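You operate a simulated robot arm through the tools that you are given. There is no shell and no other tool. Be economical: measure what you need, move in short steps, check, and stop when the job is done.

Carry out the task below with a simulated robot arm. There is one attempt and no reset: what you move stays moved.

JOB
Nest the small tub in the medium, add the white bun, lid it.
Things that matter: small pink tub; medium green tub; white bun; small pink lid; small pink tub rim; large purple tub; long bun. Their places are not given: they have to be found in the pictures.

The check looks at the end state, three seconds after you hand in, the way a careful person would. Anything else that was tipped, shoved, dropped, spilled or broken makes it a failure. A push-on lid holds only when it is set on centred and level and pressed home; a screw cap is set on level and turned clockwise until tight.

ROBOT AND FRAMES
A 7-joint arm with a two-finger parallel gripper, fixed in place. Base frame: the origin is at the foot of the arm, x ahead of it, y to its left, z up; the work surface is at about z = -6. Readings come in mm, rad, newtons and seconds.
With the tool pointing down near the work surface it reaches from about 240 to 620 mm from the base axis. Its first joint turns from -1.152 to 1.152 rad. Payload 2.6 kg.
The TCP is the grasp point between the finger pads, 30 mm short of the fingertips. In the tool frame z runs along the fingers and y along their closing line. Largest opening 94 mm; finger width 28, thickness 10; the body of the gripper, 50 by 96 mm, starts 55 mm behind the TCP.
Orientation is that of the tool frame in the base frame, as a unit quaternion [w, x, y, z]. With the fingers straight down and closing along the base's y, the tool's x points along the base's -x, its y along +y and its z along -z.

CONTROLS
- The arm moves only by the tool step_arm. Its argument "commands" is one flat list of numbers, 7 for each row, row after row: the turn, a rotation vector about the tool's x, y, z in units of 4 degrees (1.0 is 4 degrees), then the shift along the tool's x, y, z in units of 50 mm (1.0 is 50 mm), then the opening, from 0 (shut) to 1 (fully open). In form: [rx, ry, rz, x, y, z, hand, rx, ry, rz, x, y, z, hand, ...]. A call has 1 to 20 rows; each row shifts and turns the commanded pose from where the row before left it, along the tool's axes as they then stand. A call with a number of a shift or a turn outside -1 to 1 is refused whole. Rows are played at 5 a second. More than 50 mm and 0.15 rad between two rows, or a gripper value outside its range, and nothing of the call is played. Where a pose cannot be reached the arm comes as near as it can. A force on the tool above 40 N (or 10 N above the force at the start of the call, whichever is more), or a blocked arm, ends the call early, and 0.2 s more pass. Each finger travels about 72 mm/s and halts on what it meets, pressing with about 25 N; the grip force reading is that of the motor and also rises with nothing between the fingers. The clock runs only during rows and for 0.2 s after the last one: add rows that do not move to give the fingers time. It gives the time, the measured TCP pose, the force on the tool (base axes), the opening and the grip force at its end, in the units of the frame above (readings bear some noise), and new pictures: "pictures" is both (left out), scene, wrist or none.
- Cameras (640 x 400 px; columns grow to the right, rows downward): "scene" is fixed at [50.5, 456.7, 548.3]; the picture's right is [-0.52, -0.85, 0.00], its down [-0.60, 0.37, -0.71] and it looks along [0.60, -0.37, -0.71] (base axes); focal length 266 px, centre (320, 200). "wrist" rides on the gripper at [-37, 0, -58] in the tool frame; the picture's right is [0.00, -1.00, 0.00], its down [0.97, 0.00, -0.24] and it looks along [0.24, 0.00, 0.97] (tool axes); focal length 218 px, centre (320, 200).
- measure_at(camera, pixels): for up to 12 pixels [column, row] of the newest picture of that camera ("zoom" is the newest enlarged one), the place [x, y, z] in the base frame of the surface seen there, good to about 2 mm. No time passes.
- close_up(camera, box): a new picture of the part [left, top, right, bottom] of that camera's present view, enlarged. No time passes.
- job_done(): hands the job in; it is judged then, once.

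Go step by step. Measure first, check grasps and placings, and put right what went wrong. The budget is 80 turns and 150 pictures, counting those below and the enlarged ones. Unless the task says otherwise, let go and move clear before handing in, and close with one line.

The tools are called after "Emit:" by a JSON object that holds its "name" and its "arguments". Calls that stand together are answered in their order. step_arm: Moves the arm, as the interface text tells. Its arguments: {"type":"object","properties":{"commands":{"type":"array","items":{"type":"number"}},"pictures":{"type":"string","enum":["both","scene","wrist","none"]}},"required":["commands"]} The other tools are called the same way: measure_at (camera, pixels) gives the place of the surface under pixels of a picture; close_up (camera, box) takes an enlarged picture of a part of a camera's view; job_done () hands the job in.

At the start:

```text
time_s: 0.0
tcp_pos: [354.3, 238.7, 324.0]
tool_rot: [0.0, 0.001, 1.0, 0.0]
wrist_force: [-0.6, -0.5, 0.9]
opening: 94.2
gripper_force: 0.0
```

scene: 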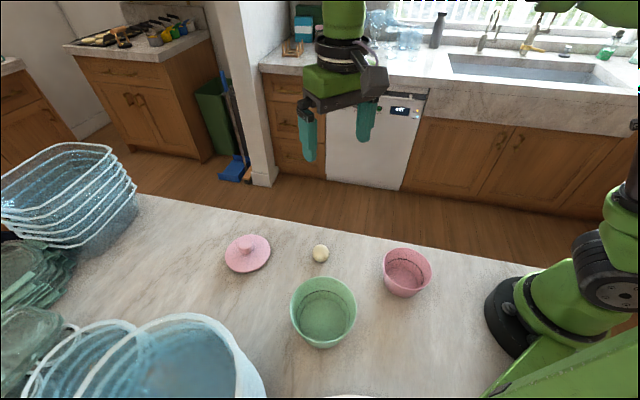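
wrist: 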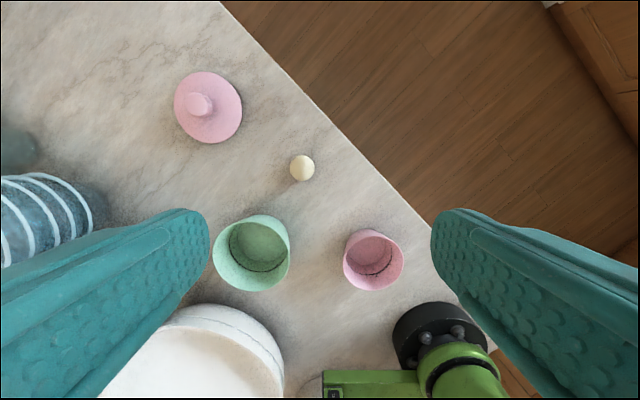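

The scene shows the pink tub near (407,272), the green tub near (323,312), the bun near (320,253) and the lid near (247,253). I'll measure these first.

Emit:
{"name": "close_up", "arguments": {"camera": "scene", "box": [210, 220, 450, 370]}}

Emit:
{"name": "measure_at", "arguments": {"camera": "scene", "pixels": [[383, 263], [431, 265], [405, 248], [403, 296], [407, 279], [290, 303], [356, 303], [325, 277], [322, 348], [323, 320], [320, 253], [247, 241]]}}

Emit:
{"name": "measure_at", "arguments": {"camera": "wrist", "pixels": [[199, 104], [175, 107], [242, 107], [208, 72], [208, 143], [302, 168], [372, 255], [373, 231], [345, 262], [403, 262], [258, 245], [373, 285]]}}

```text
2.67 times, centred on (330, 295) of scene
```

zoom: 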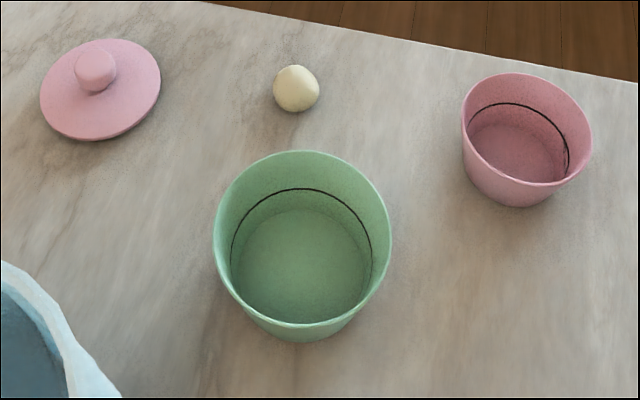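

```text
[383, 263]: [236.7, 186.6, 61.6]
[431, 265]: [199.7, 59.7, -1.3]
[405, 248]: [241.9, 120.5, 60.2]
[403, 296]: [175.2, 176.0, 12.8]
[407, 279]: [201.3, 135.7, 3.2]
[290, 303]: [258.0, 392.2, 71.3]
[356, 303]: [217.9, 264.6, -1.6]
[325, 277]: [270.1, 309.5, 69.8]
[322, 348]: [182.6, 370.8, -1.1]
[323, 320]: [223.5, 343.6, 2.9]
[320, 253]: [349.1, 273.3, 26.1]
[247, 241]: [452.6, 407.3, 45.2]
```

```text
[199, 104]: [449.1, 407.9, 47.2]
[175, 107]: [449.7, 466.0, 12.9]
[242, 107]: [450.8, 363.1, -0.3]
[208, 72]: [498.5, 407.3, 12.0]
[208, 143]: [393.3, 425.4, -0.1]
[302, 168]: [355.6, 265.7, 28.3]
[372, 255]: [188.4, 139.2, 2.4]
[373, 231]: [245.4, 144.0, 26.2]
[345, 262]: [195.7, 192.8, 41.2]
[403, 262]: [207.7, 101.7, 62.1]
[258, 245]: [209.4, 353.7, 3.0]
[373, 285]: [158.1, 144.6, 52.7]
```

The lid, bun and both tubs are located, but I need accurate rim diameters. I'll move to look down between the tubs.

Emit:
{"name": "step_arm", "arguments": {"commands": [0, 0, 0, 0.7, 0, 0.3, 1, 0, 0, 0, 0.7, 0, 0.3, 1, 0, 0, 0, 0.7, 0, 0.3, 1, 0, 0, 0, 0, 0, 0, 1]}}

Emit:
{"name": "close_up", "arguments": {"camera": "wrist", "box": [160, 100, 480, 300]}}

```text
time_s: 1.0
tcp_pos: [248.3, 237.5, 278.5]
tool_rot: [0.0, 0.0, 1.0, 0.0]
wrist_force: [1.0, -0.2, 1.1]
opening: 94.2
gripper_force: 0.1
```

scene: 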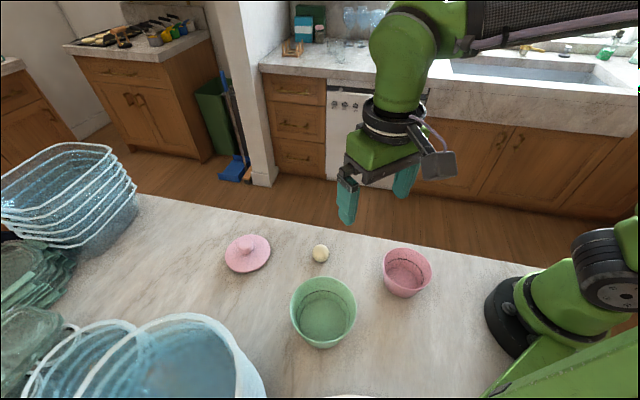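
wrist: 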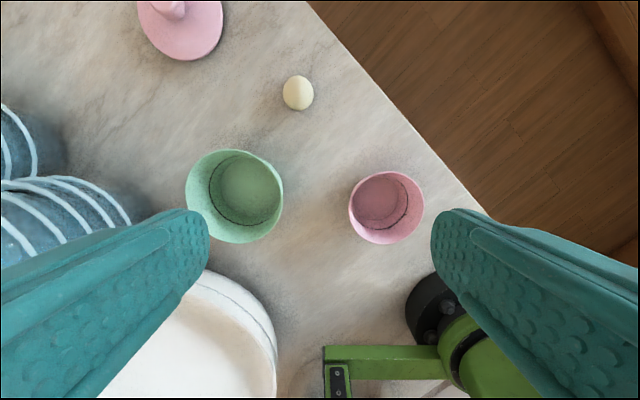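

```text
2.00 times, centred on (320, 200) of wrist
```

zoom: 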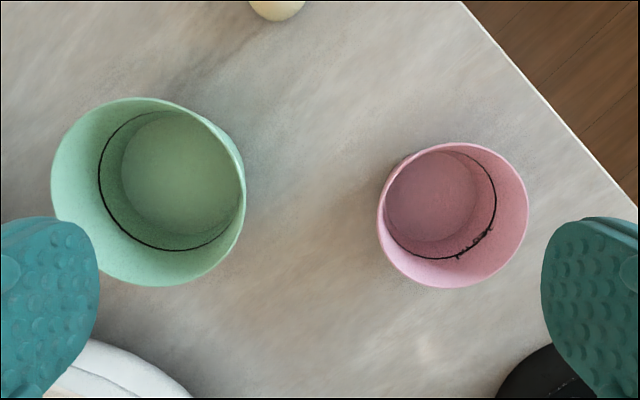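

The wrist view now shows both rims fully. I'll measure points just inside the rims and on the floors in the zoomed picture.

Emit:
{"name": "measure_at", "arguments": {"camera": "zoom", "pixels": [[54, 190], [242, 170], [140, 101], [160, 284], [180, 170], [100, 175], [380, 215], [525, 205], [450, 146], [450, 286], [425, 200], [494, 200]]}}

Emit:
{"name": "measure_at", "arguments": {"camera": "wrist", "pixels": [[200, 350], [230, 275], [270, 350], [298, 93], [284, 93], [313, 93], [298, 76], [298, 110], [60, 180], [35, 130], [120, 200], [140, 15]]}}

```text
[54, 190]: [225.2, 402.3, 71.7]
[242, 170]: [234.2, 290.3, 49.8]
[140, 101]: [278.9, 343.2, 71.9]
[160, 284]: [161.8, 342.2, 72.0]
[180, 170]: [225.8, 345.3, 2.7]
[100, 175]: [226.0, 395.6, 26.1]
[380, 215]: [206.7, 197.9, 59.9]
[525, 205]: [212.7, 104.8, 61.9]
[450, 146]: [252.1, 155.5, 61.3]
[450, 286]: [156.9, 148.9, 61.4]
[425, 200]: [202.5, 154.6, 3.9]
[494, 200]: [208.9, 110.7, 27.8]
```

```text
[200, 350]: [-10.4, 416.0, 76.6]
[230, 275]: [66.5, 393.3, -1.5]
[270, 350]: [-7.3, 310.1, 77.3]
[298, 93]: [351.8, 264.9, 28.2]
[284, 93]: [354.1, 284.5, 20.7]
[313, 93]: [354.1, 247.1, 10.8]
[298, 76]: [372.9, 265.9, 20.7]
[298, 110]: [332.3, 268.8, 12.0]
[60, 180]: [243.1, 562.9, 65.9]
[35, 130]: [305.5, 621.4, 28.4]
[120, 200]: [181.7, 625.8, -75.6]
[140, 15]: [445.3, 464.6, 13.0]
```

Measured: pink rim centred about (204,150) with a diameter of about 95 and z 62, and green rim centred about (220,343) with a diameter of about 117 and z 72. Pinching from outside won't fit, so I'll grip the pink tub from inside by opening the fingers. First I'll move above it with the fingers narrowed.

Emit:
{"name": "step_arm", "arguments": {"commands": [0, 0, 0, 0.219, -0.435, 0.8, 0.42, 0, 0, 0, 0.219, -0.435, 0.8, 0.42, 0, 0, 0, 0.219, -0.435, 0.8, 0.42, 0, 0, 0, 0.219, -0.435, 0.6, 0.42, 0, 0, 0, 0, 0, 0, 0.42, 0, 0, 0, 0, 0, 0, 0.42]}}

Emit:
{"name": "close_up", "arguments": {"camera": "scene", "box": [330, 200, 490, 300]}}

```text
time_s: 2.4
tcp_pos: [206.3, 149.2, 129.9]
tool_rot: [0.0, 0.0, 1.0, 0.0]
wrist_force: [0.2, 0.4, 0.2]
opening: 39.6
gripper_force: 0.0
```

scene: 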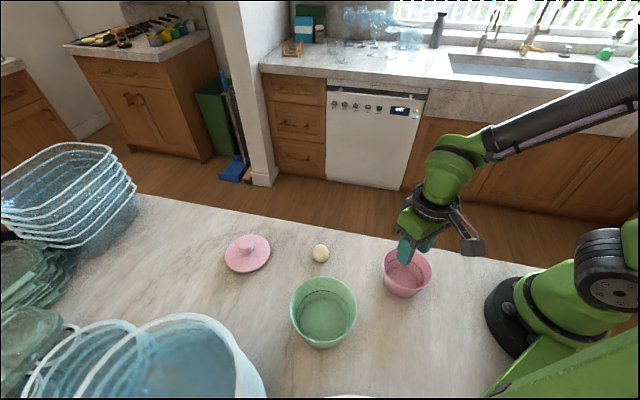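
wrist: 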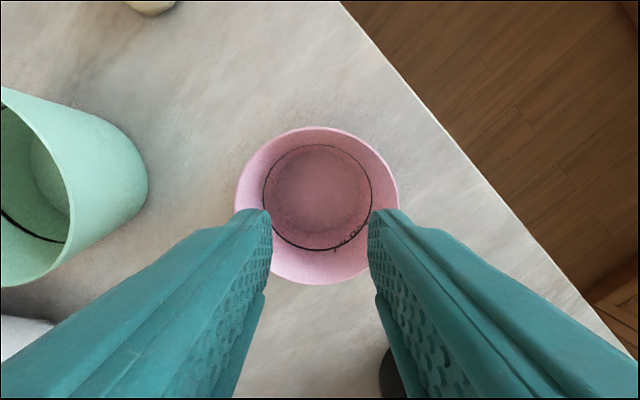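

```text
4.00 times, centred on (410, 250) of scene
```

zoom: 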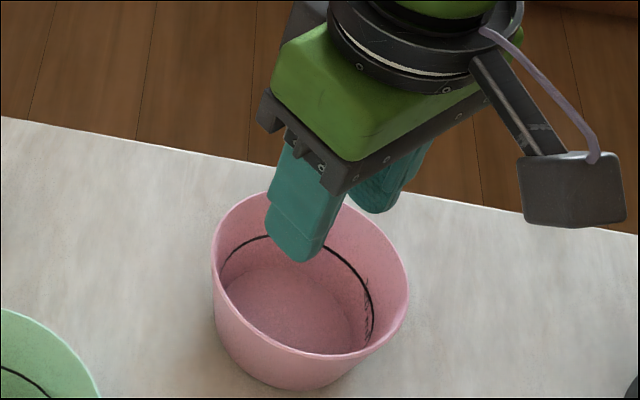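

The fingers are centred over the pink tub. I'll refine the rim centre from this closer view.

Emit:
{"name": "measure_at", "arguments": {"camera": "wrist", "pixels": [[238, 195], [396, 195], [317, 129], [317, 283], [264, 196], [371, 196], [317, 147], [317, 248], [317, 200], [275, 147], [355, 145], [148, 180]]}}

```text
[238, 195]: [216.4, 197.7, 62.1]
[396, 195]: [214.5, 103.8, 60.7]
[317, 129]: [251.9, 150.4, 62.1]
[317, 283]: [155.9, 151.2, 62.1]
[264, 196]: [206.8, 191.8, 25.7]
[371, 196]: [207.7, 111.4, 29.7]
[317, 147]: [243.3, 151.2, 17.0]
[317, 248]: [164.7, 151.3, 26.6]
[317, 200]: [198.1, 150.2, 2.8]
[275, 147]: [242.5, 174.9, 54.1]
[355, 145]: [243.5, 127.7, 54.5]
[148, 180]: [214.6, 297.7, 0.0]
```

The centre is (204,151), so I'll correct slightly, descend until the tips are at z≈28, then open to grip from inside.

Emit:
{"name": "step_arm", "arguments": {"commands": [0, 0, 0, 0.046, 0.034, 0.48, 0.42, 0, 0, 0, 0, 0, 0.48, 0.42, 0, 0, 0, 0, 0, 0.48, 0.42, 0, 0, 0, 0, 0, 0, 0.42, 0, 0, 0, 0, 0, 0, 0.55, 0, 0, 0, 0, 0, 0, 0.75, 0, 0, 0, 0, 0, 0, 0.75, 0, 0, 0, 0, 0, 0, 0.75]}}

```text
time_s: 4.2
tcp_pos: [204.5, 152.4, 57.8]
tool_rot: [0.0, 0.0, 1.0, 0.0]
wrist_force: [-0.6, -0.1, 0.0]
opening: 55.8
gripper_force: 0.1
```

scene: 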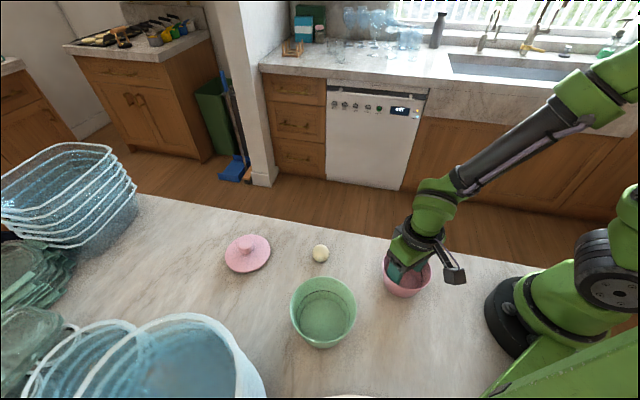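
wrist: 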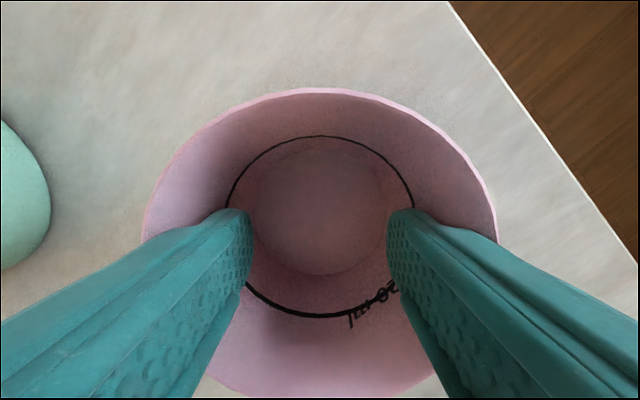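

The opening stopped at 55.8, which matches contact on the inner wall. I'll test with a 10 mm lift.

Emit:
{"name": "step_arm", "arguments": {"commands": [0, 0, 0, 0, 0, -0.1, 0.85, 0, 0, 0, 0, 0, -0.1, 0.85, 0, 0, 0, 0, 0, 0, 0.85]}}

Emit:
{"name": "close_up", "arguments": {"camera": "scene", "box": [330, 220, 490, 320]}}

```text
time_s: 5.0
tcp_pos: [205.8, 152.4, 67.3]
tool_rot: [0.001, 0.0, 1.0, 0.0]
wrist_force: [-0.3, 0.4, -0.9]
opening: 56.0
gripper_force: 0.0
```

scene: 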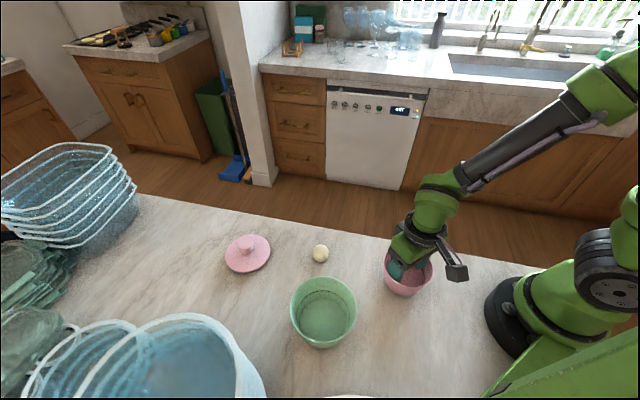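
wrist: 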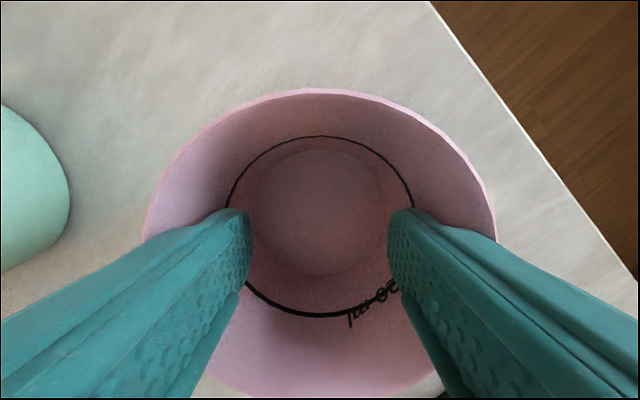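

```text
4.00 times, centred on (410, 270) of scene
```

zoom: 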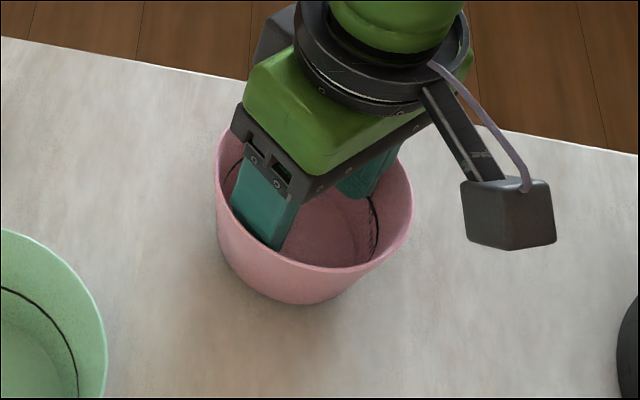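

The tub lifts with the gripper and stays level. I'll raise it to clear the green rim and move over the green centre at (220,343.5).

Emit:
{"name": "step_arm", "arguments": {"commands": [0, 0, 0, 0, 0, -0.4, 0.85, 0, 0, 0, 0, 0, -0.5, 0.85, 0, 0, 0, 0, 0, -0.5, 0.85, 0, 0, 0, 0, 0, -0.5, 0.85, 0, 0, 0, -0.048, 0.4, 0, 0.85, 0, 0, 0, -0.048, 0.5, 0, 0.85, 0, 0, 0, -0.048, 0.5, 0, 0.85, 0, 0, 0, -0.048, 0.5, 0, 0.85, 0, 0, 0, -0.048, 0.5, 0, 0.85, 0, 0, 0, -0.04, 0.5, 0, 0.85, 0, 0, 0, 0, 0.5, 0, 0.85, 0, 0, 0, 0, 0.42, 0, 0.85, 0, 0, 0, 0, 0, 0, 0.85]}}

Emit:
{"name": "close_up", "arguments": {"camera": "scene", "box": [240, 220, 432, 340]}}

```text
time_s: 7.8
tcp_pos: [217.4, 342.5, 163.2]
tool_rot: [0.0, 0.0, 1.0, -0.001]
wrist_force: [-0.5, 1.1, -1.1]
opening: 57.3
gripper_force: 0.0
```

scene: 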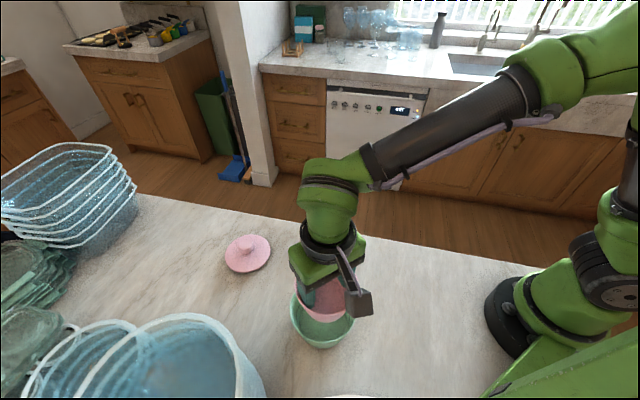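
wrist: 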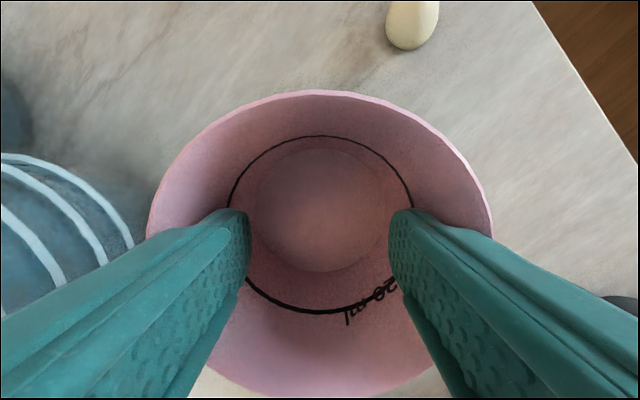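

```text
3.33 times, centred on (336, 280) of scene
```

zoom: 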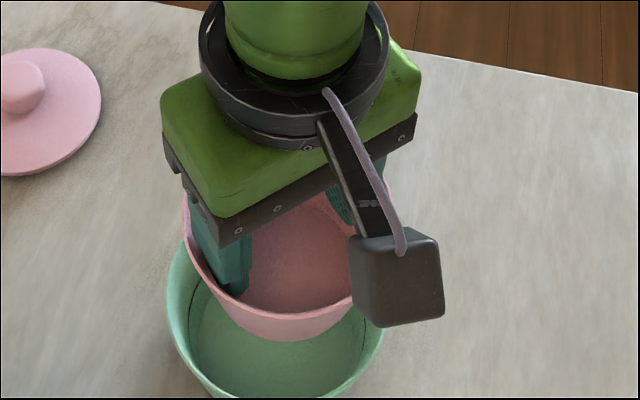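

The tub hangs level over the green one. I'll correct by about 3 mm, lower it in, and ease slowly near the bottom.

Emit:
{"name": "step_arm", "arguments": {"commands": [0, 0, 0, -0.05, 0.02, 0.3, 0.85, 0, 0, 0, 0, 0, 0.4, 0.85, 0, 0, 0, 0, 0, 0.4, 0.85, 0, 0, 0, 0, 0, 0.3, 0.85, 0, 0, 0, 0, 0, 0.2, 0.85, 0, 0, 0, 0, 0, 0.14, 0.85, 0, 0, 0, 0, 0, 0.1, 0.85, 0, 0, 0, 0, 0, 0, 0.85]}}

Emit:
{"name": "close_up", "arguments": {"camera": "scene", "box": [240, 240, 432, 360]}}

```text
time_s: 9.6
tcp_pos: [221.3, 343.2, 71.3]
tool_rot: [0.0, 0.001, 1.0, 0.0]
wrist_force: [0.7, 0.0, -1.2]
opening: 58.0
gripper_force: 0.0
```

scene: 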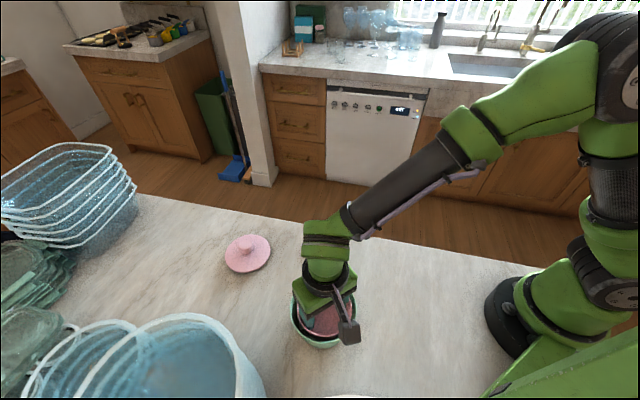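
wrist: 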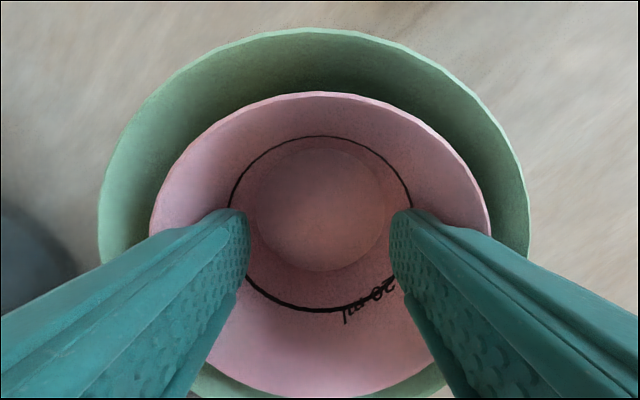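

```text
3.33 times, centred on (336, 300) of scene
```

zoom: 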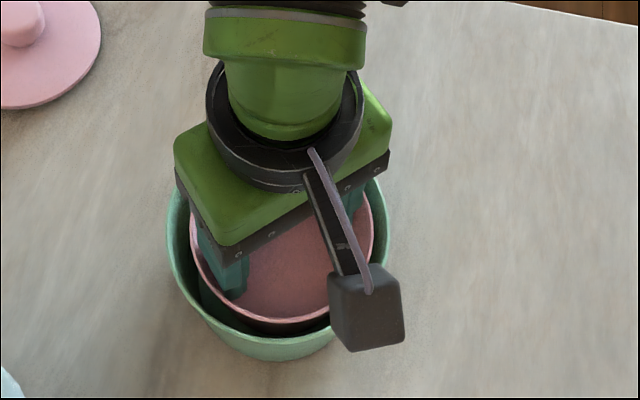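

The pink tub is inside the green one and roughly centred. I'll measure the heights to see how far it still has to go.

Emit:
{"name": "measure_at", "arguments": {"camera": "wrist", "pixels": [[320, 95], [315, 31], [155, 225], [487, 220], [102, 225], [526, 220], [320, 200], [320, 395], [260, 100], [390, 103]]}}

```text
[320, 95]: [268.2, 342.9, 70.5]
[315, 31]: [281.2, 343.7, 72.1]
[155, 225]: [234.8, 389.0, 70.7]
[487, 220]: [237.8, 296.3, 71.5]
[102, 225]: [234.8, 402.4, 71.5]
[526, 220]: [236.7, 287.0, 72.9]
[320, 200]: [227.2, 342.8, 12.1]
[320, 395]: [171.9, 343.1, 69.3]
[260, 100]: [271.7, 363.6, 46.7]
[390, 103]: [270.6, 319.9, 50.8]
```

The pink rim is at z 71 and its floor at 12, so there are about 5 mm left and y is 2 mm low. I'll shift +2 in y, lower 6 mm, close the fingers gently to let go, and lift out.

Emit:
{"name": "step_arm", "arguments": {"commands": [0, 0, 0, 0, 0.04, 0.04, 0.8, 0, 0, 0, 0, 0, 0.05, 0.8, 0, 0, 0, 0, 0, 0.03, 0.8, 0, 0, 0, 0, 0, 0, 0.8, 0, 0, 0, 0, 0, 0, 0.55, 0, 0, 0, 0, 0, 0, 0.45, 0, 0, 0, 0, 0, 0, 0.45]}}

```text
time_s: 11.2
tcp_pos: [220.5, 346.3, 63.9]
tool_rot: [0.0, 0.0, 1.0, 0.0]
wrist_force: [-0.7, 0.8, 0.3]
opening: 42.3
gripper_force: 0.1
```

scene: 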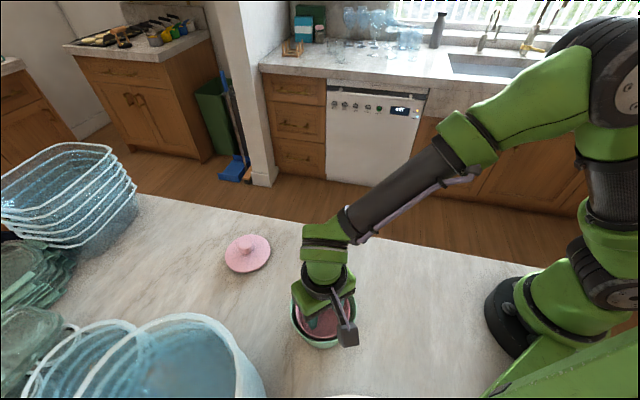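
wrist: 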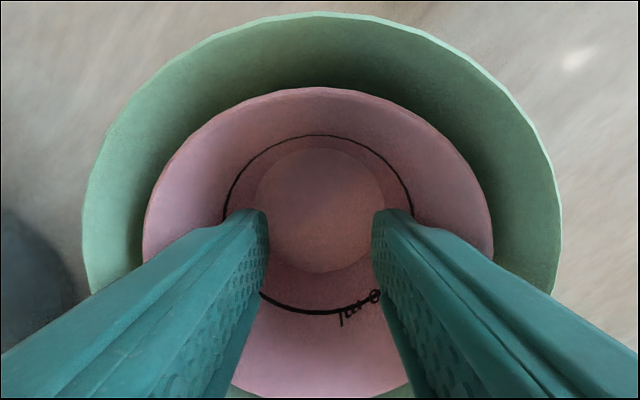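

The fingers are free, so I'll lift straight up and check the nesting.

Emit:
{"name": "step_arm", "arguments": {"commands": [0, 0, 0, 0, 0, -0.6, 0.45, 0, 0, 0, 0, 0, -0.8, 0.45, 0, 0, 0, 0, 0, -0.8, 0.45, 0, 0, 0, 0, 0, -0.6, 0.45, 0, 0, 0, 0, 0, 0, 0.45], "pictures": "wrist"}}

Emit:
{"name": "close_up", "arguments": {"camera": "scene", "box": [240, 240, 432, 360]}}

```text
time_s: 12.4
tcp_pos: [218.9, 347.3, 206.0]
tool_rot: [0.0, 0.001, 1.0, 0.0]
wrist_force: [0.1, 0.0, 0.8]
opening: 42.4
gripper_force: 0.0
```

wrist: 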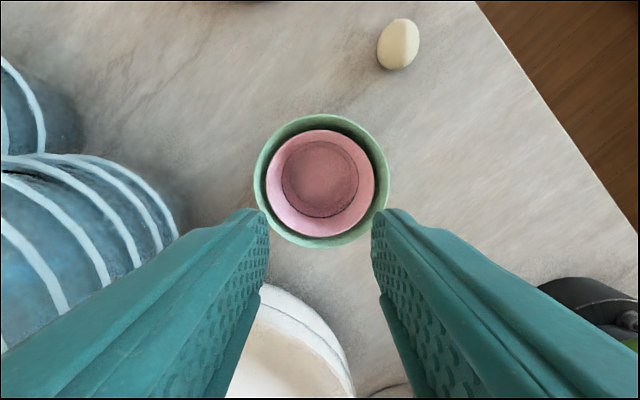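

```text
3.33 times, centred on (336, 300) of scene
```

zoom: 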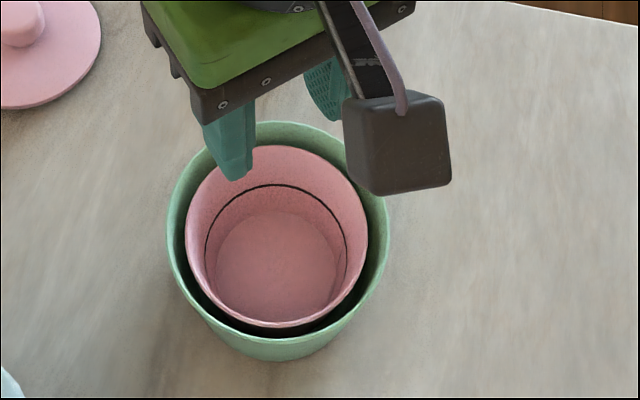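

Nested well. I'll measure the concentricity from the wrist picture.

Emit:
{"name": "close_up", "arguments": {"camera": "wrist", "box": [240, 100, 400, 260]}}

Emit:
{"name": "measure_at", "arguments": {"camera": "wrist", "pixels": [[268, 180], [374, 180], [320, 131], [320, 235], [320, 180], [256, 180], [387, 180], [320, 116], [320, 247], [398, 40], [398, 30]]}}

```text
2.50 times, centred on (320, 180) of wrist
```

zoom: 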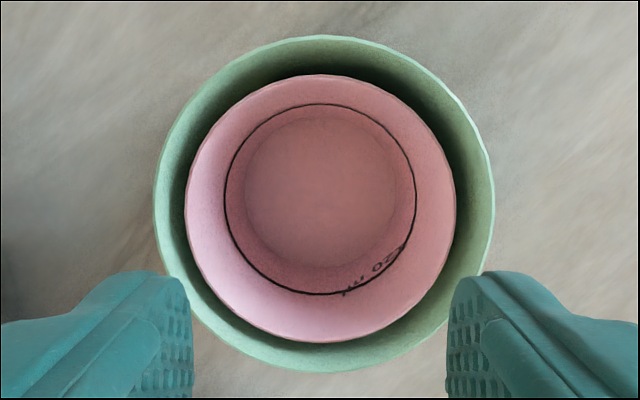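

```text
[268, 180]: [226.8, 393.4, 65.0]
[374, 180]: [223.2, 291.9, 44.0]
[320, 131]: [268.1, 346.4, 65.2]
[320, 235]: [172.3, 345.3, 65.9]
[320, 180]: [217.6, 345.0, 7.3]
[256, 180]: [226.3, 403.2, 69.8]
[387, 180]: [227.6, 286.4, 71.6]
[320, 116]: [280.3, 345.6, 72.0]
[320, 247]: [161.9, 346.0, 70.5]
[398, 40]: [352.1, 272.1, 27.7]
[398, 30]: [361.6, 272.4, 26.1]
```

Pink centre is about (220,345.5) with rim z 65.5, and green centre is about (221,345), so they are concentric. Next I'll move above the bun near (352,267).

Emit:
{"name": "step_arm", "arguments": {"commands": [0, 0, 0, -0.668, -0.4, 0, 0.45, 0, 0, 0, -0.668, -0.4, 0.2, 0.6, 0, 0, 0, -0.668, -0.4, 0.7, 0.8, 0, 0, 0, -0.668, -0.4, 0.8, 0.8, 0, 0, 0, 0, 0, 0, 0.8, 0, 0, 0, 0, 0, 0, 0.8]}}

Emit:
{"name": "close_up", "arguments": {"camera": "wrist", "box": [240, 120, 400, 220]}}

```text
refused: row 3 steps farther than a row can; nothing moved
```

```text
4.00 times, centred on (320, 170) of wrist
```

zoom: 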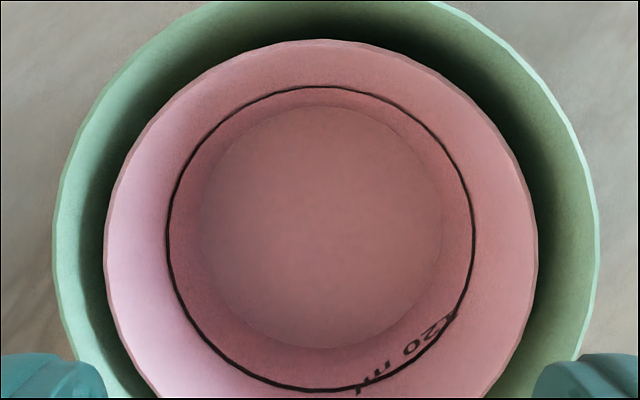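

The call was refused because a row was too long. I'll split it into smaller rows.

Emit:
{"name": "step_arm", "arguments": {"commands": [0, 0, 0, -0.668, -0.4, 0, 0.45, 0, 0, 0, -0.668, -0.4, 0, 0.6, 0, 0, 0, -0.668, -0.4, 0, 0.8, 0, 0, 0, -0.668, -0.4, 0, 0.8, 0, 0, 0, 0, 0, 0.85, 0.8, 0, 0, 0, 0, 0, 0.85, 0.8, 0, 0, 0, 0, 0, 0, 0.8], "pictures": "wrist"}}

Emit:
{"name": "close_up", "arguments": {"camera": "wrist", "box": [240, 120, 400, 220]}}

```text
time_s: 14.0
tcp_pos: [355.1, 267.4, 119.5]
tool_rot: [-0.001, 0.0, 1.0, 0.0]
wrist_force: [0.0, -0.4, -1.2]
opening: 75.2
gripper_force: 0.0
```

wrist: 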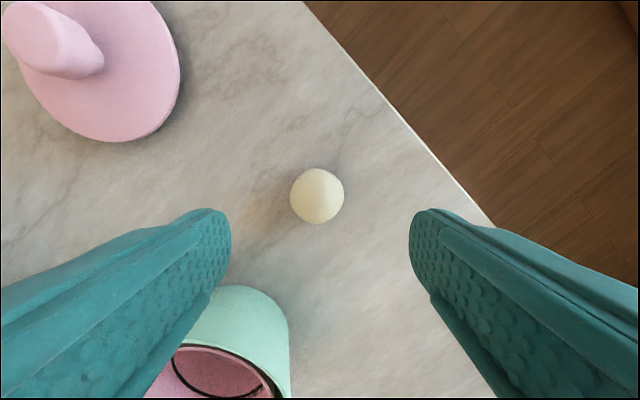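

```text
4.00 times, centred on (320, 170) of wrist
```

zoom: 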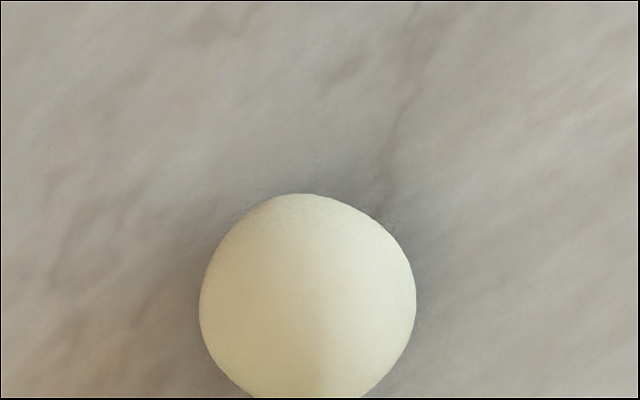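

Emit:
{"name": "measure_at", "arguments": {"camera": "wrist", "pixels": [[293, 196], [341, 196], [317, 171], [317, 220], [317, 196], [317, 206], [420, 215], [380, 196]]}}

```text
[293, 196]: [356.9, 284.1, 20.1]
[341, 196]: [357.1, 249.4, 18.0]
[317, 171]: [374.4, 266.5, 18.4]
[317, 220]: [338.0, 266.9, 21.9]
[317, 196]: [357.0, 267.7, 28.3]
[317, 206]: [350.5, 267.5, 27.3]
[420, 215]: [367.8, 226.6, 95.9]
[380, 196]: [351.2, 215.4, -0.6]
```

The bun is centred at (356,267), about 37 mm wide. I'll descend to TCP z≈33 and close on it.

Emit:
{"name": "step_arm", "arguments": {"commands": [0, 0, 0, -0.01, 0, 0.6, 0.8, 0, 0, 0, 0, 0, 0.6, 0.8, 0, 0, 0, 0, 0, 0.53, 0.8, 0, 0, 0, 0, 0, 0, 0.8, 0, 0, 0, 0, 0, 0, 0.5, 0, 0, 0, 0, 0, 0, 0.3, 0, 0, 0, 0, 0, 0, 0.3, 0, 0, 0, 0, 0, 0, 0.3], "pictures": "wrist"}}

```text
time_s: 15.8
tcp_pos: [355.6, 267.1, 33.5]
tool_rot: [0.0, -0.001, 1.0, 0.0]
wrist_force: [0.3, 0.1, 0.0]
opening: 38.2
gripper_force: 24.9
```

wrist: 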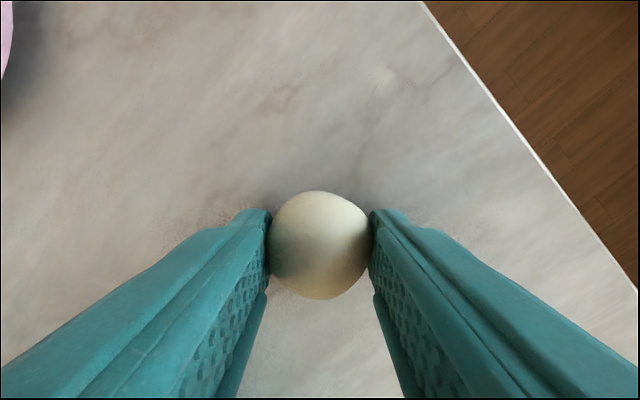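

Grip is solid at 24.9 N and 38.2 mm. I'll lift and carry the bun over the pink tub centre.

Emit:
{"name": "step_arm", "arguments": {"commands": [0, 0, 0, 0, 0, -0.5, 0.3, 0, 0, 0, 0, 0, -0.8, 0.3, 0, 0, 0, 0, 0, -0.8, 0.3, 0, 0, 0, 0.5, 0.28, 0, 0.3, 0, 0, 0, 0.5, 0.28, 0, 0.3, 0, 0, 0, 0.5, 0.3, 0, 0.3, 0, 0, 0, 0.5, 0.3, 0, 0.3, 0, 0, 0, 0.4, 0.25, 0, 0.3, 0, 0, 0, 0.31, 0.16, 0, 0.3, 0, 0, 0, 0, 0, 0, 0.3], "pictures": "wrist"}}

```text
time_s: 18.0
tcp_pos: [218.6, 344.7, 137.7]
tool_rot: [0.0, 0.0, 1.0, 0.0]
wrist_force: [0.6, -0.3, -1.2]
opening: 37.6
gripper_force: 25.3
```

wrist: 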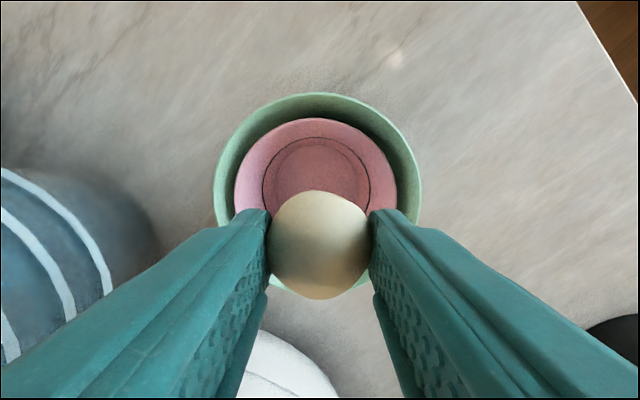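

The bun is over the tub. I'll lower about 92 mm, release with a small opening, and lift out.

Emit:
{"name": "step_arm", "arguments": {"commands": [0, 0, 0, -0.02, 0.02, 0.5, 0.3, 0, 0, 0, 0, 0, 0.5, 0.3, 0, 0, 0, 0, 0, 0.5, 0.3, 0, 0, 0, 0, 0, 0.34, 0.3, 0, 0, 0, 0, 0, 0, 0.3, 0, 0, 0, 0, 0, 0, 0.46, 0, 0, 0, 0, 0, 0, 0.46, 0, 0, 0, 0, 0, -0.5, 0.46, 0, 0, 0, 0, 0, -0.8, 0.46, 0, 0, 0, 0, 0, -0.8, 0.46, 0, 0, 0, 0, 0, -0.8, 0.46, 0, 0, 0, 0, 0, 0, 0.46]}}

Emit:
{"name": "close_up", "arguments": {"camera": "wrist", "box": [240, 120, 400, 220]}}

```text
time_s: 20.6
tcp_pos: [218.1, 345.3, 191.9]
tool_rot: [0.0, 0.0, 1.0, 0.001]
wrist_force: [0.5, -0.1, 0.1]
opening: 43.3
gripper_force: 0.1
```

scene: 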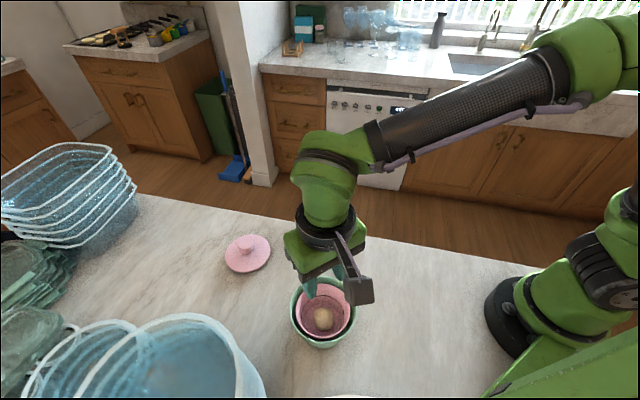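
wrist: 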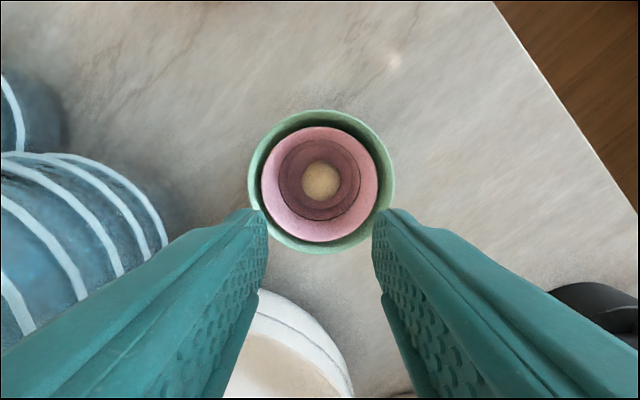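

```text
4.00 times, centred on (320, 170) of wrist
```

zoom: 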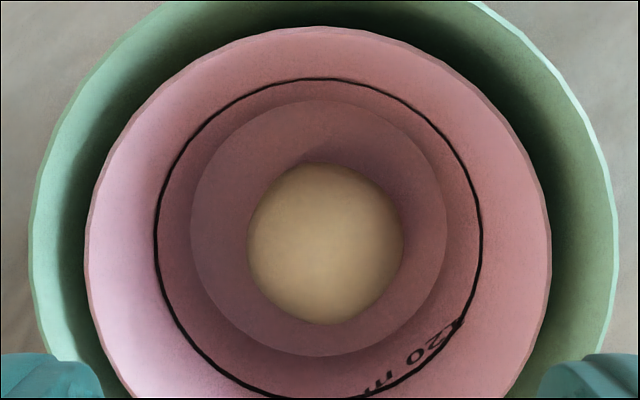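

The bun sits in the pink tub. I'll record the pink rim accurately now.

Emit:
{"name": "measure_at", "arguments": {"camera": "wrist", "pixels": [[263, 184], [376, 184], [320, 128], [320, 240], [281, 143], [360, 143], [279, 226], [361, 226], [249, 182], [393, 182], [320, 111], [320, 253]]}}

Emit:
{"name": "step_arm", "arguments": {"commands": [0, 0, 0, -0.8, 0.2, 0, 0.46, 0, 0, 0, -0.8, 0.2, 0, 0.5, 0, 0, 0, -0.8, 0.2, 0, 0.5, 0, 0, 0, -0.8, 0.2, 0, 0.5, 0, 0, 0, -0.8, 0.2, 0, 0.5, 0, 0, 0, -0.6, 0.2, 0, 0.5, 0, 0, 0, 0, 0, 0.7, 0.5, 0, 0, 0, 0, 0, 0, 0.5], "pictures": "wrist"}}

```text
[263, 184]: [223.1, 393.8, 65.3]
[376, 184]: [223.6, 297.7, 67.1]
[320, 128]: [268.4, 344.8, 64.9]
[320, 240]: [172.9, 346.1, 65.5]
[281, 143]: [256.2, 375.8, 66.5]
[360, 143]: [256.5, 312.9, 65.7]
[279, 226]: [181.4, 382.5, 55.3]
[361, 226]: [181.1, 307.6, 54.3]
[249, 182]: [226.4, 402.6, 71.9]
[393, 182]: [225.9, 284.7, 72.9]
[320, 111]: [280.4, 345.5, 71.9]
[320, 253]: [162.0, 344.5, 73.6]
```

```text
time_s: 22.4
tcp_pos: [440.8, 403.1, 154.8]
tool_rot: [0.0, 0.0, 1.0, 0.001]
wrist_force: [0.0, 0.6, -0.3]
opening: 47.0
gripper_force: 0.1
out of reach, approached as far as the arm can: row 6
```

wrist: 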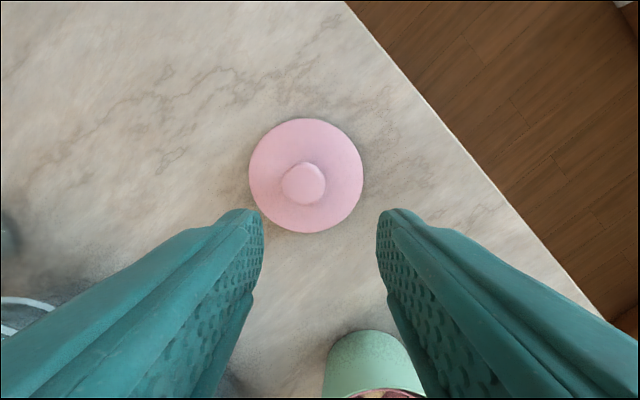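

Pink rim centre is (220.6,345.6) at z 65.5. Now I'll measure the lid and its knob.

Emit:
{"name": "close_up", "arguments": {"camera": "wrist", "box": [224, 110, 384, 240]}}

Emit:
{"name": "measure_at", "arguments": {"camera": "wrist", "pixels": [[304, 180], [284, 184], [325, 184], [304, 164], [304, 203], [251, 176], [361, 176], [306, 119], [306, 231], [275, 184], [306, 222], [340, 176]]}}

```text
3.08 times, centred on (304, 175) of wrist
```

zoom: 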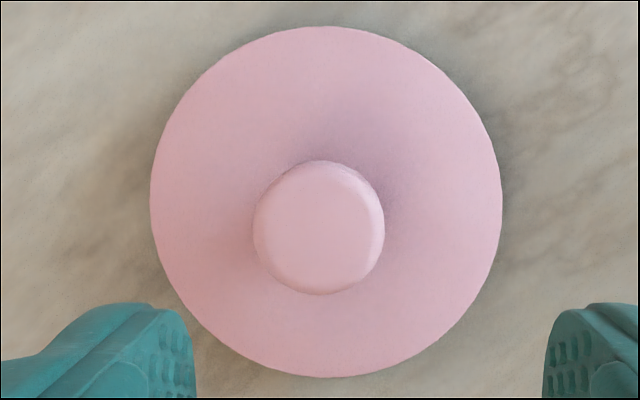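

```text
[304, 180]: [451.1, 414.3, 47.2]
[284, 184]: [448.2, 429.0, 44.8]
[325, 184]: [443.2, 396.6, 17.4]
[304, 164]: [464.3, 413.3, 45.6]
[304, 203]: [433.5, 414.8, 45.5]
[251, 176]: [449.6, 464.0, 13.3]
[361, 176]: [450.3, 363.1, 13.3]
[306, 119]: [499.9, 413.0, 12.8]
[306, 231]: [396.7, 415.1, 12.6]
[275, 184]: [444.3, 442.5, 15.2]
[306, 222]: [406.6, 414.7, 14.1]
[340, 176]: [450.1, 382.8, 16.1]
```

Lid centre is (448.5,413.7), plate top z 13–16, knob about 33 mm across up to z 47. I'll descend to just above the knob, then correct laterally.

Emit:
{"name": "step_arm", "arguments": {"commands": [0, 0, 0, 0, 0, 0.5, 0.6, 0, 0, 0, 0, 0, 0.5, 0.6, 0, 0, 0, 0, 0, 0.44, 0.6, 0, 0, 0, 0, 0.21, 0, 0.6, 0, 0, 0, 0, 0, 0, 0.6], "pictures": "wrist"}}

```text
time_s: 23.6
tcp_pos: [437.0, 414.2, 82.8]
tool_rot: [0.0, 0.0, 1.0, -0.001]
wrist_force: [1.0, -0.2, 0.4]
opening: 56.7
gripper_force: 0.0
```

wrist: 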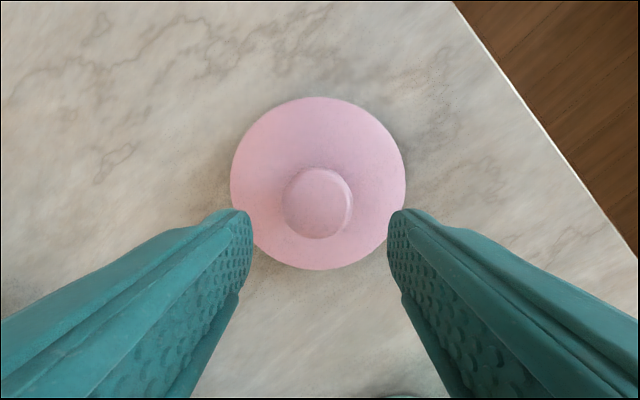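

y is aligned and x needs about +11.5. I'll shift and descend halfway to check.

Emit:
{"name": "step_arm", "arguments": {"commands": [0, 0, 0, -0.23, 0, 0, 0.6, 0, 0, 0, 0, 0, 0.3, 0.6, 0, 0, 0, 0, 0, 0, 0.6], "pictures": "wrist"}}

Emit:
{"name": "measure_at", "arguments": {"camera": "wrist", "pixels": [[320, 240], [320, 215], [320, 260]]}}

```text
time_s: 24.4
tcp_pos: [450.6, 412.3, 69.0]
tool_rot: [0.0, 0.0, 1.0, 0.0]
wrist_force: [-0.2, -1.0, -0.3]
opening: 56.5
gripper_force: 0.0
```

wrist: 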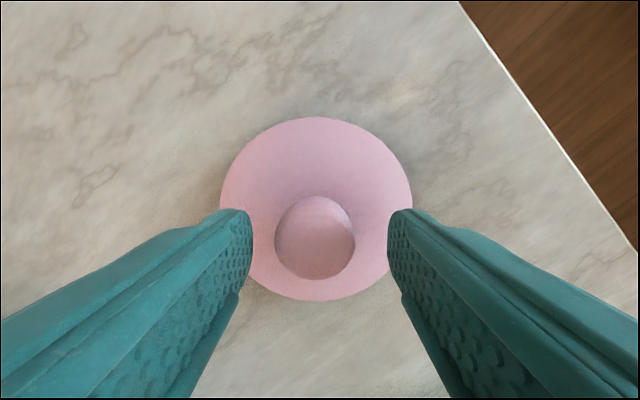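

```text
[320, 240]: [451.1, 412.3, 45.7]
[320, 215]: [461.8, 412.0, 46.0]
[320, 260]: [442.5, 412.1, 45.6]
```

Aligned. I'll descend to TCP z≈51 and close on the knob.

Emit:
{"name": "step_arm", "arguments": {"commands": [0, 0, 0, 0, 0.02, 0.18, 0.6, 0, 0, 0, 0, 0, 0.18, 0.6, 0, 0, 0, 0, 0, 0, 0.6, 0, 0, 0, 0, 0, 0, 0.45, 0, 0, 0, 0, 0, 0, 0.25, 0, 0, 0, 0, 0, 0, 0.25, 0, 0, 0, 0, 0, 0, 0.25], "pictures": "wrist"}}

Emit:
{"name": "measure_at", "arguments": {"camera": "wrist", "pixels": [[316, 120], [222, 180], [410, 180], [318, 270], [318, 240]]}}

```text
time_s: 26.0
tcp_pos: [450.4, 413.9, 50.5]
tool_rot: [0.0, 0.0, 1.0, -0.001]
wrist_force: [-0.2, 0.1, -0.7]
opening: 32.1
gripper_force: 25.1
```

wrist: 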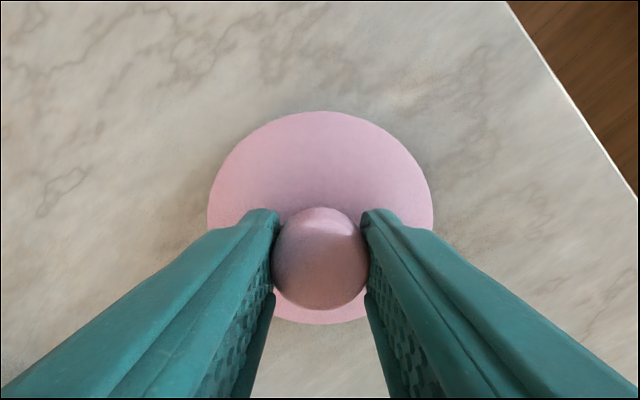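

```text
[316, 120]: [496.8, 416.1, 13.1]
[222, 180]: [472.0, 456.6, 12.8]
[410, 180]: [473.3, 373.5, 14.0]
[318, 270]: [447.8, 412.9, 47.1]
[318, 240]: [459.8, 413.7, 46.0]
```

The knob is gripped at 32.1 mm and 25 N. I'll lift a little, then rise while moving inward toward the tubs.

Emit:
{"name": "step_arm", "arguments": {"commands": [0, 0, 0, 0, 0, -0.2, 0.25, 0, 0, 0, 0.1, -0.03, -0.2, 0.25, 0, 0, 0, 0.3, -0.09, -0.3, 0.25, 0, 0, 0, 0.5, -0.15, -0.4, 0.25, 0, 0, 0, 0.5, -0.15, -0.5, 0.25, 0, 0, 0, 0.5, -0.15, -0.4, 0.25, 0, 0, 0, 0.5, -0.15, 0, 0.25, 0, 0, 0, 0.5, -0.15, 0, 0.25, 0, 0, 0, 0.5, -0.15, 0, 0.25, 0, 0, 0, 0.5, -0.15, 0, 0.25, 0, 0, 0, 0.4, -0.12, 0, 0.25, 0, 0, 0, 0.25, -0.1, 0, 0.25, 0, 0, 0, 0, 0, 0, 0.25]}}

Emit:
{"name": "close_up", "arguments": {"camera": "scene", "box": [240, 230, 432, 350]}}

```text
time_s: 28.8
tcp_pos: [221.7, 345.4, 150.9]
tool_rot: [0.0, 0.0, 1.0, 0.0]
wrist_force: [0.3, -0.6, -0.7]
opening: 32.1
gripper_force: 25.7
```

scene: 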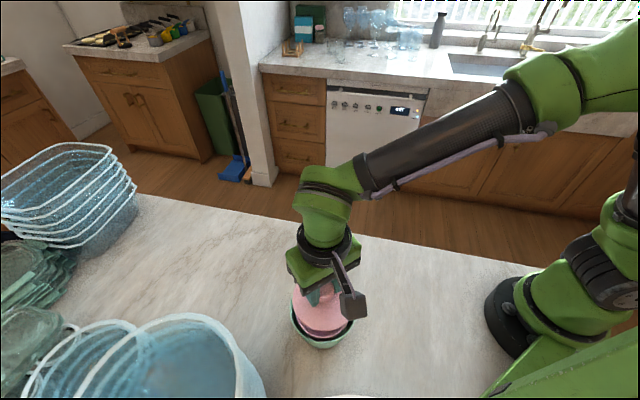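
wrist: 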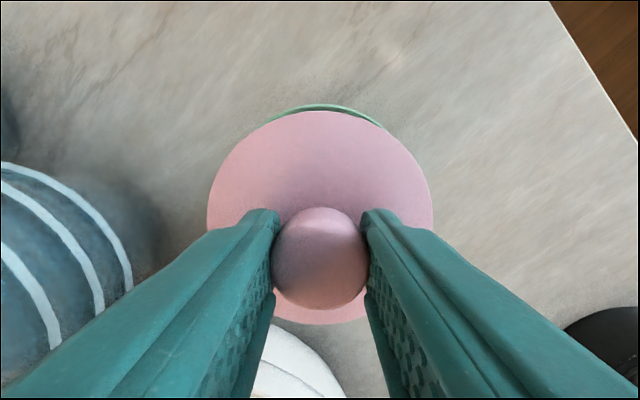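

```text
3.33 times, centred on (336, 290) of scene
```

zoom: 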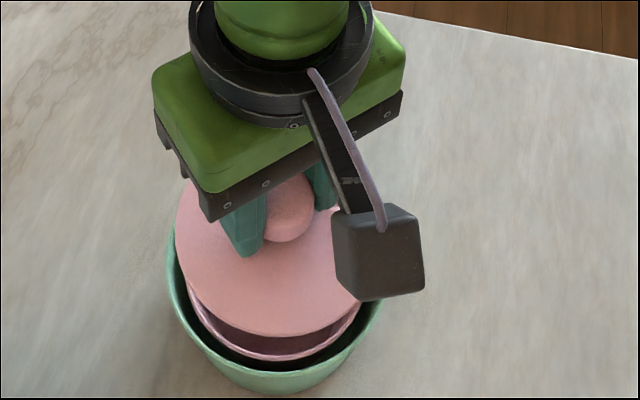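

The lid hangs level above the nested tubs. I'll measure its rim to get its centre relative to the pink rim centre (220.6,345.6).

Emit:
{"name": "measure_at", "arguments": {"camera": "wrist", "pixels": [[320, 113], [210, 212], [430, 212], [320, 321], [250, 143], [390, 143], [320, 255], [230, 165], [410, 165]]}}

```text
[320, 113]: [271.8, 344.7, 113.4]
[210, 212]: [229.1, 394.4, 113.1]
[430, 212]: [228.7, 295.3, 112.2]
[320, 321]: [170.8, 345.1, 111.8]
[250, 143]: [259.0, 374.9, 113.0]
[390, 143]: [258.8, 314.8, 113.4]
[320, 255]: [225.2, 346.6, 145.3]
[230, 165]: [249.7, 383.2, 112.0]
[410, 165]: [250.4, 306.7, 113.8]
```

The lid centre (221.3,344.8) is within 1 mm. I'll make a small correction, lower quickly to just above contact, then creep.

Emit:
{"name": "step_arm", "arguments": {"commands": [0, 0, 0, 0.012, 0.014, 0.2, 0.25, 0, 0, 0, 0, 0, 0.2, 0.25, 0, 0, 0, 0, 0, 0.16, 0.25, 0, 0, 0, 0, 0, 0, 0.25]}}

Emit:
{"name": "close_up", "arguments": {"camera": "scene", "box": [260, 250, 390, 360]}}

```text
time_s: 29.8
tcp_pos: [221.3, 345.6, 123.1]
tool_rot: [0.001, 0.0, 1.0, 0.0]
wrist_force: [0.8, 0.2, -0.5]
opening: 32.2
gripper_force: 24.4
```

scene: 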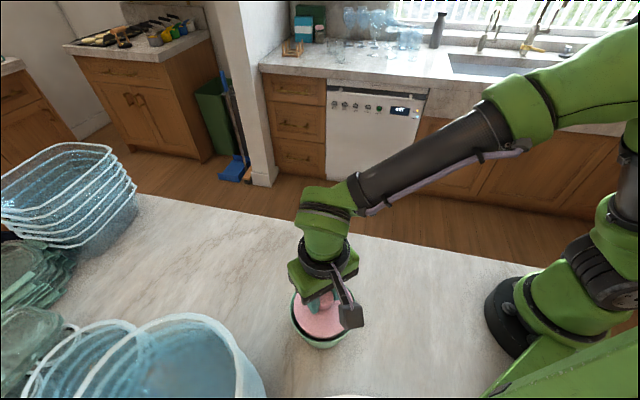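
wrist: 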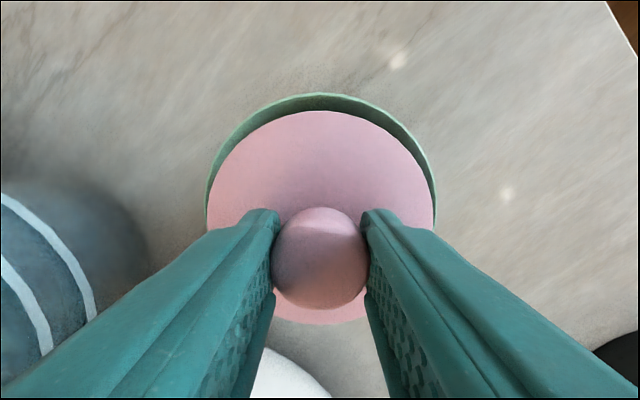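

```text
3.64 times, centred on (325, 305) of scene
```

zoom: 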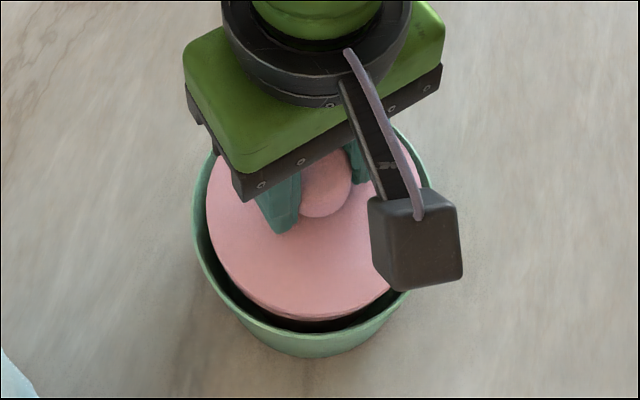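

Still centred, with the lid's bottom at z≈72. I'll creep down in 1.5 mm rows and watch the force.

Emit:
{"name": "step_arm", "arguments": {"commands": [0, 0, 0, 0, 0, 0.03, 0.25, 0, 0, 0, 0, 0, 0.03, 0.25, 0, 0, 0, 0, 0, 0.03, 0.25, 0, 0, 0, 0, 0, 0.03, 0.25, 0, 0, 0, 0, 0, 0.03, 0.25, 0, 0, 0, 0, 0, 0.03, 0.25]}}

```text
time_s: 31.2
tcp_pos: [222.3, 346.9, 114.3]
tool_rot: [0.001, 0.0, 1.0, 0.001]
wrist_force: [-0.1, 0.4, -1.0]
opening: 31.9
gripper_force: 25.1
```

scene: 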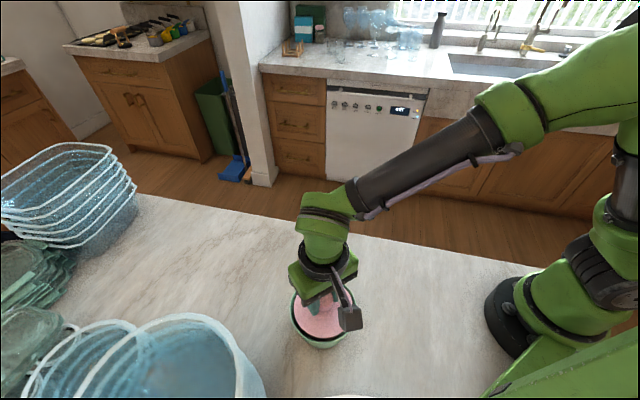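
wrist: 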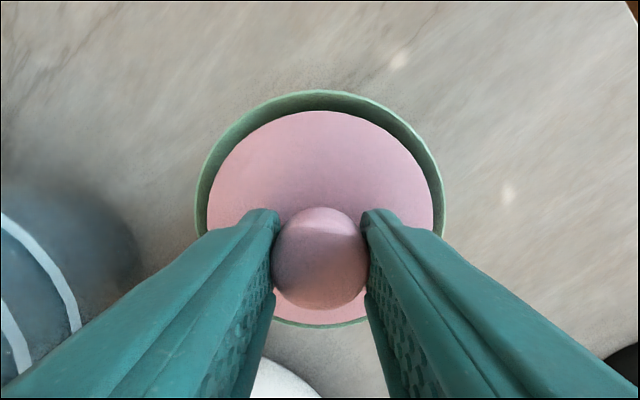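

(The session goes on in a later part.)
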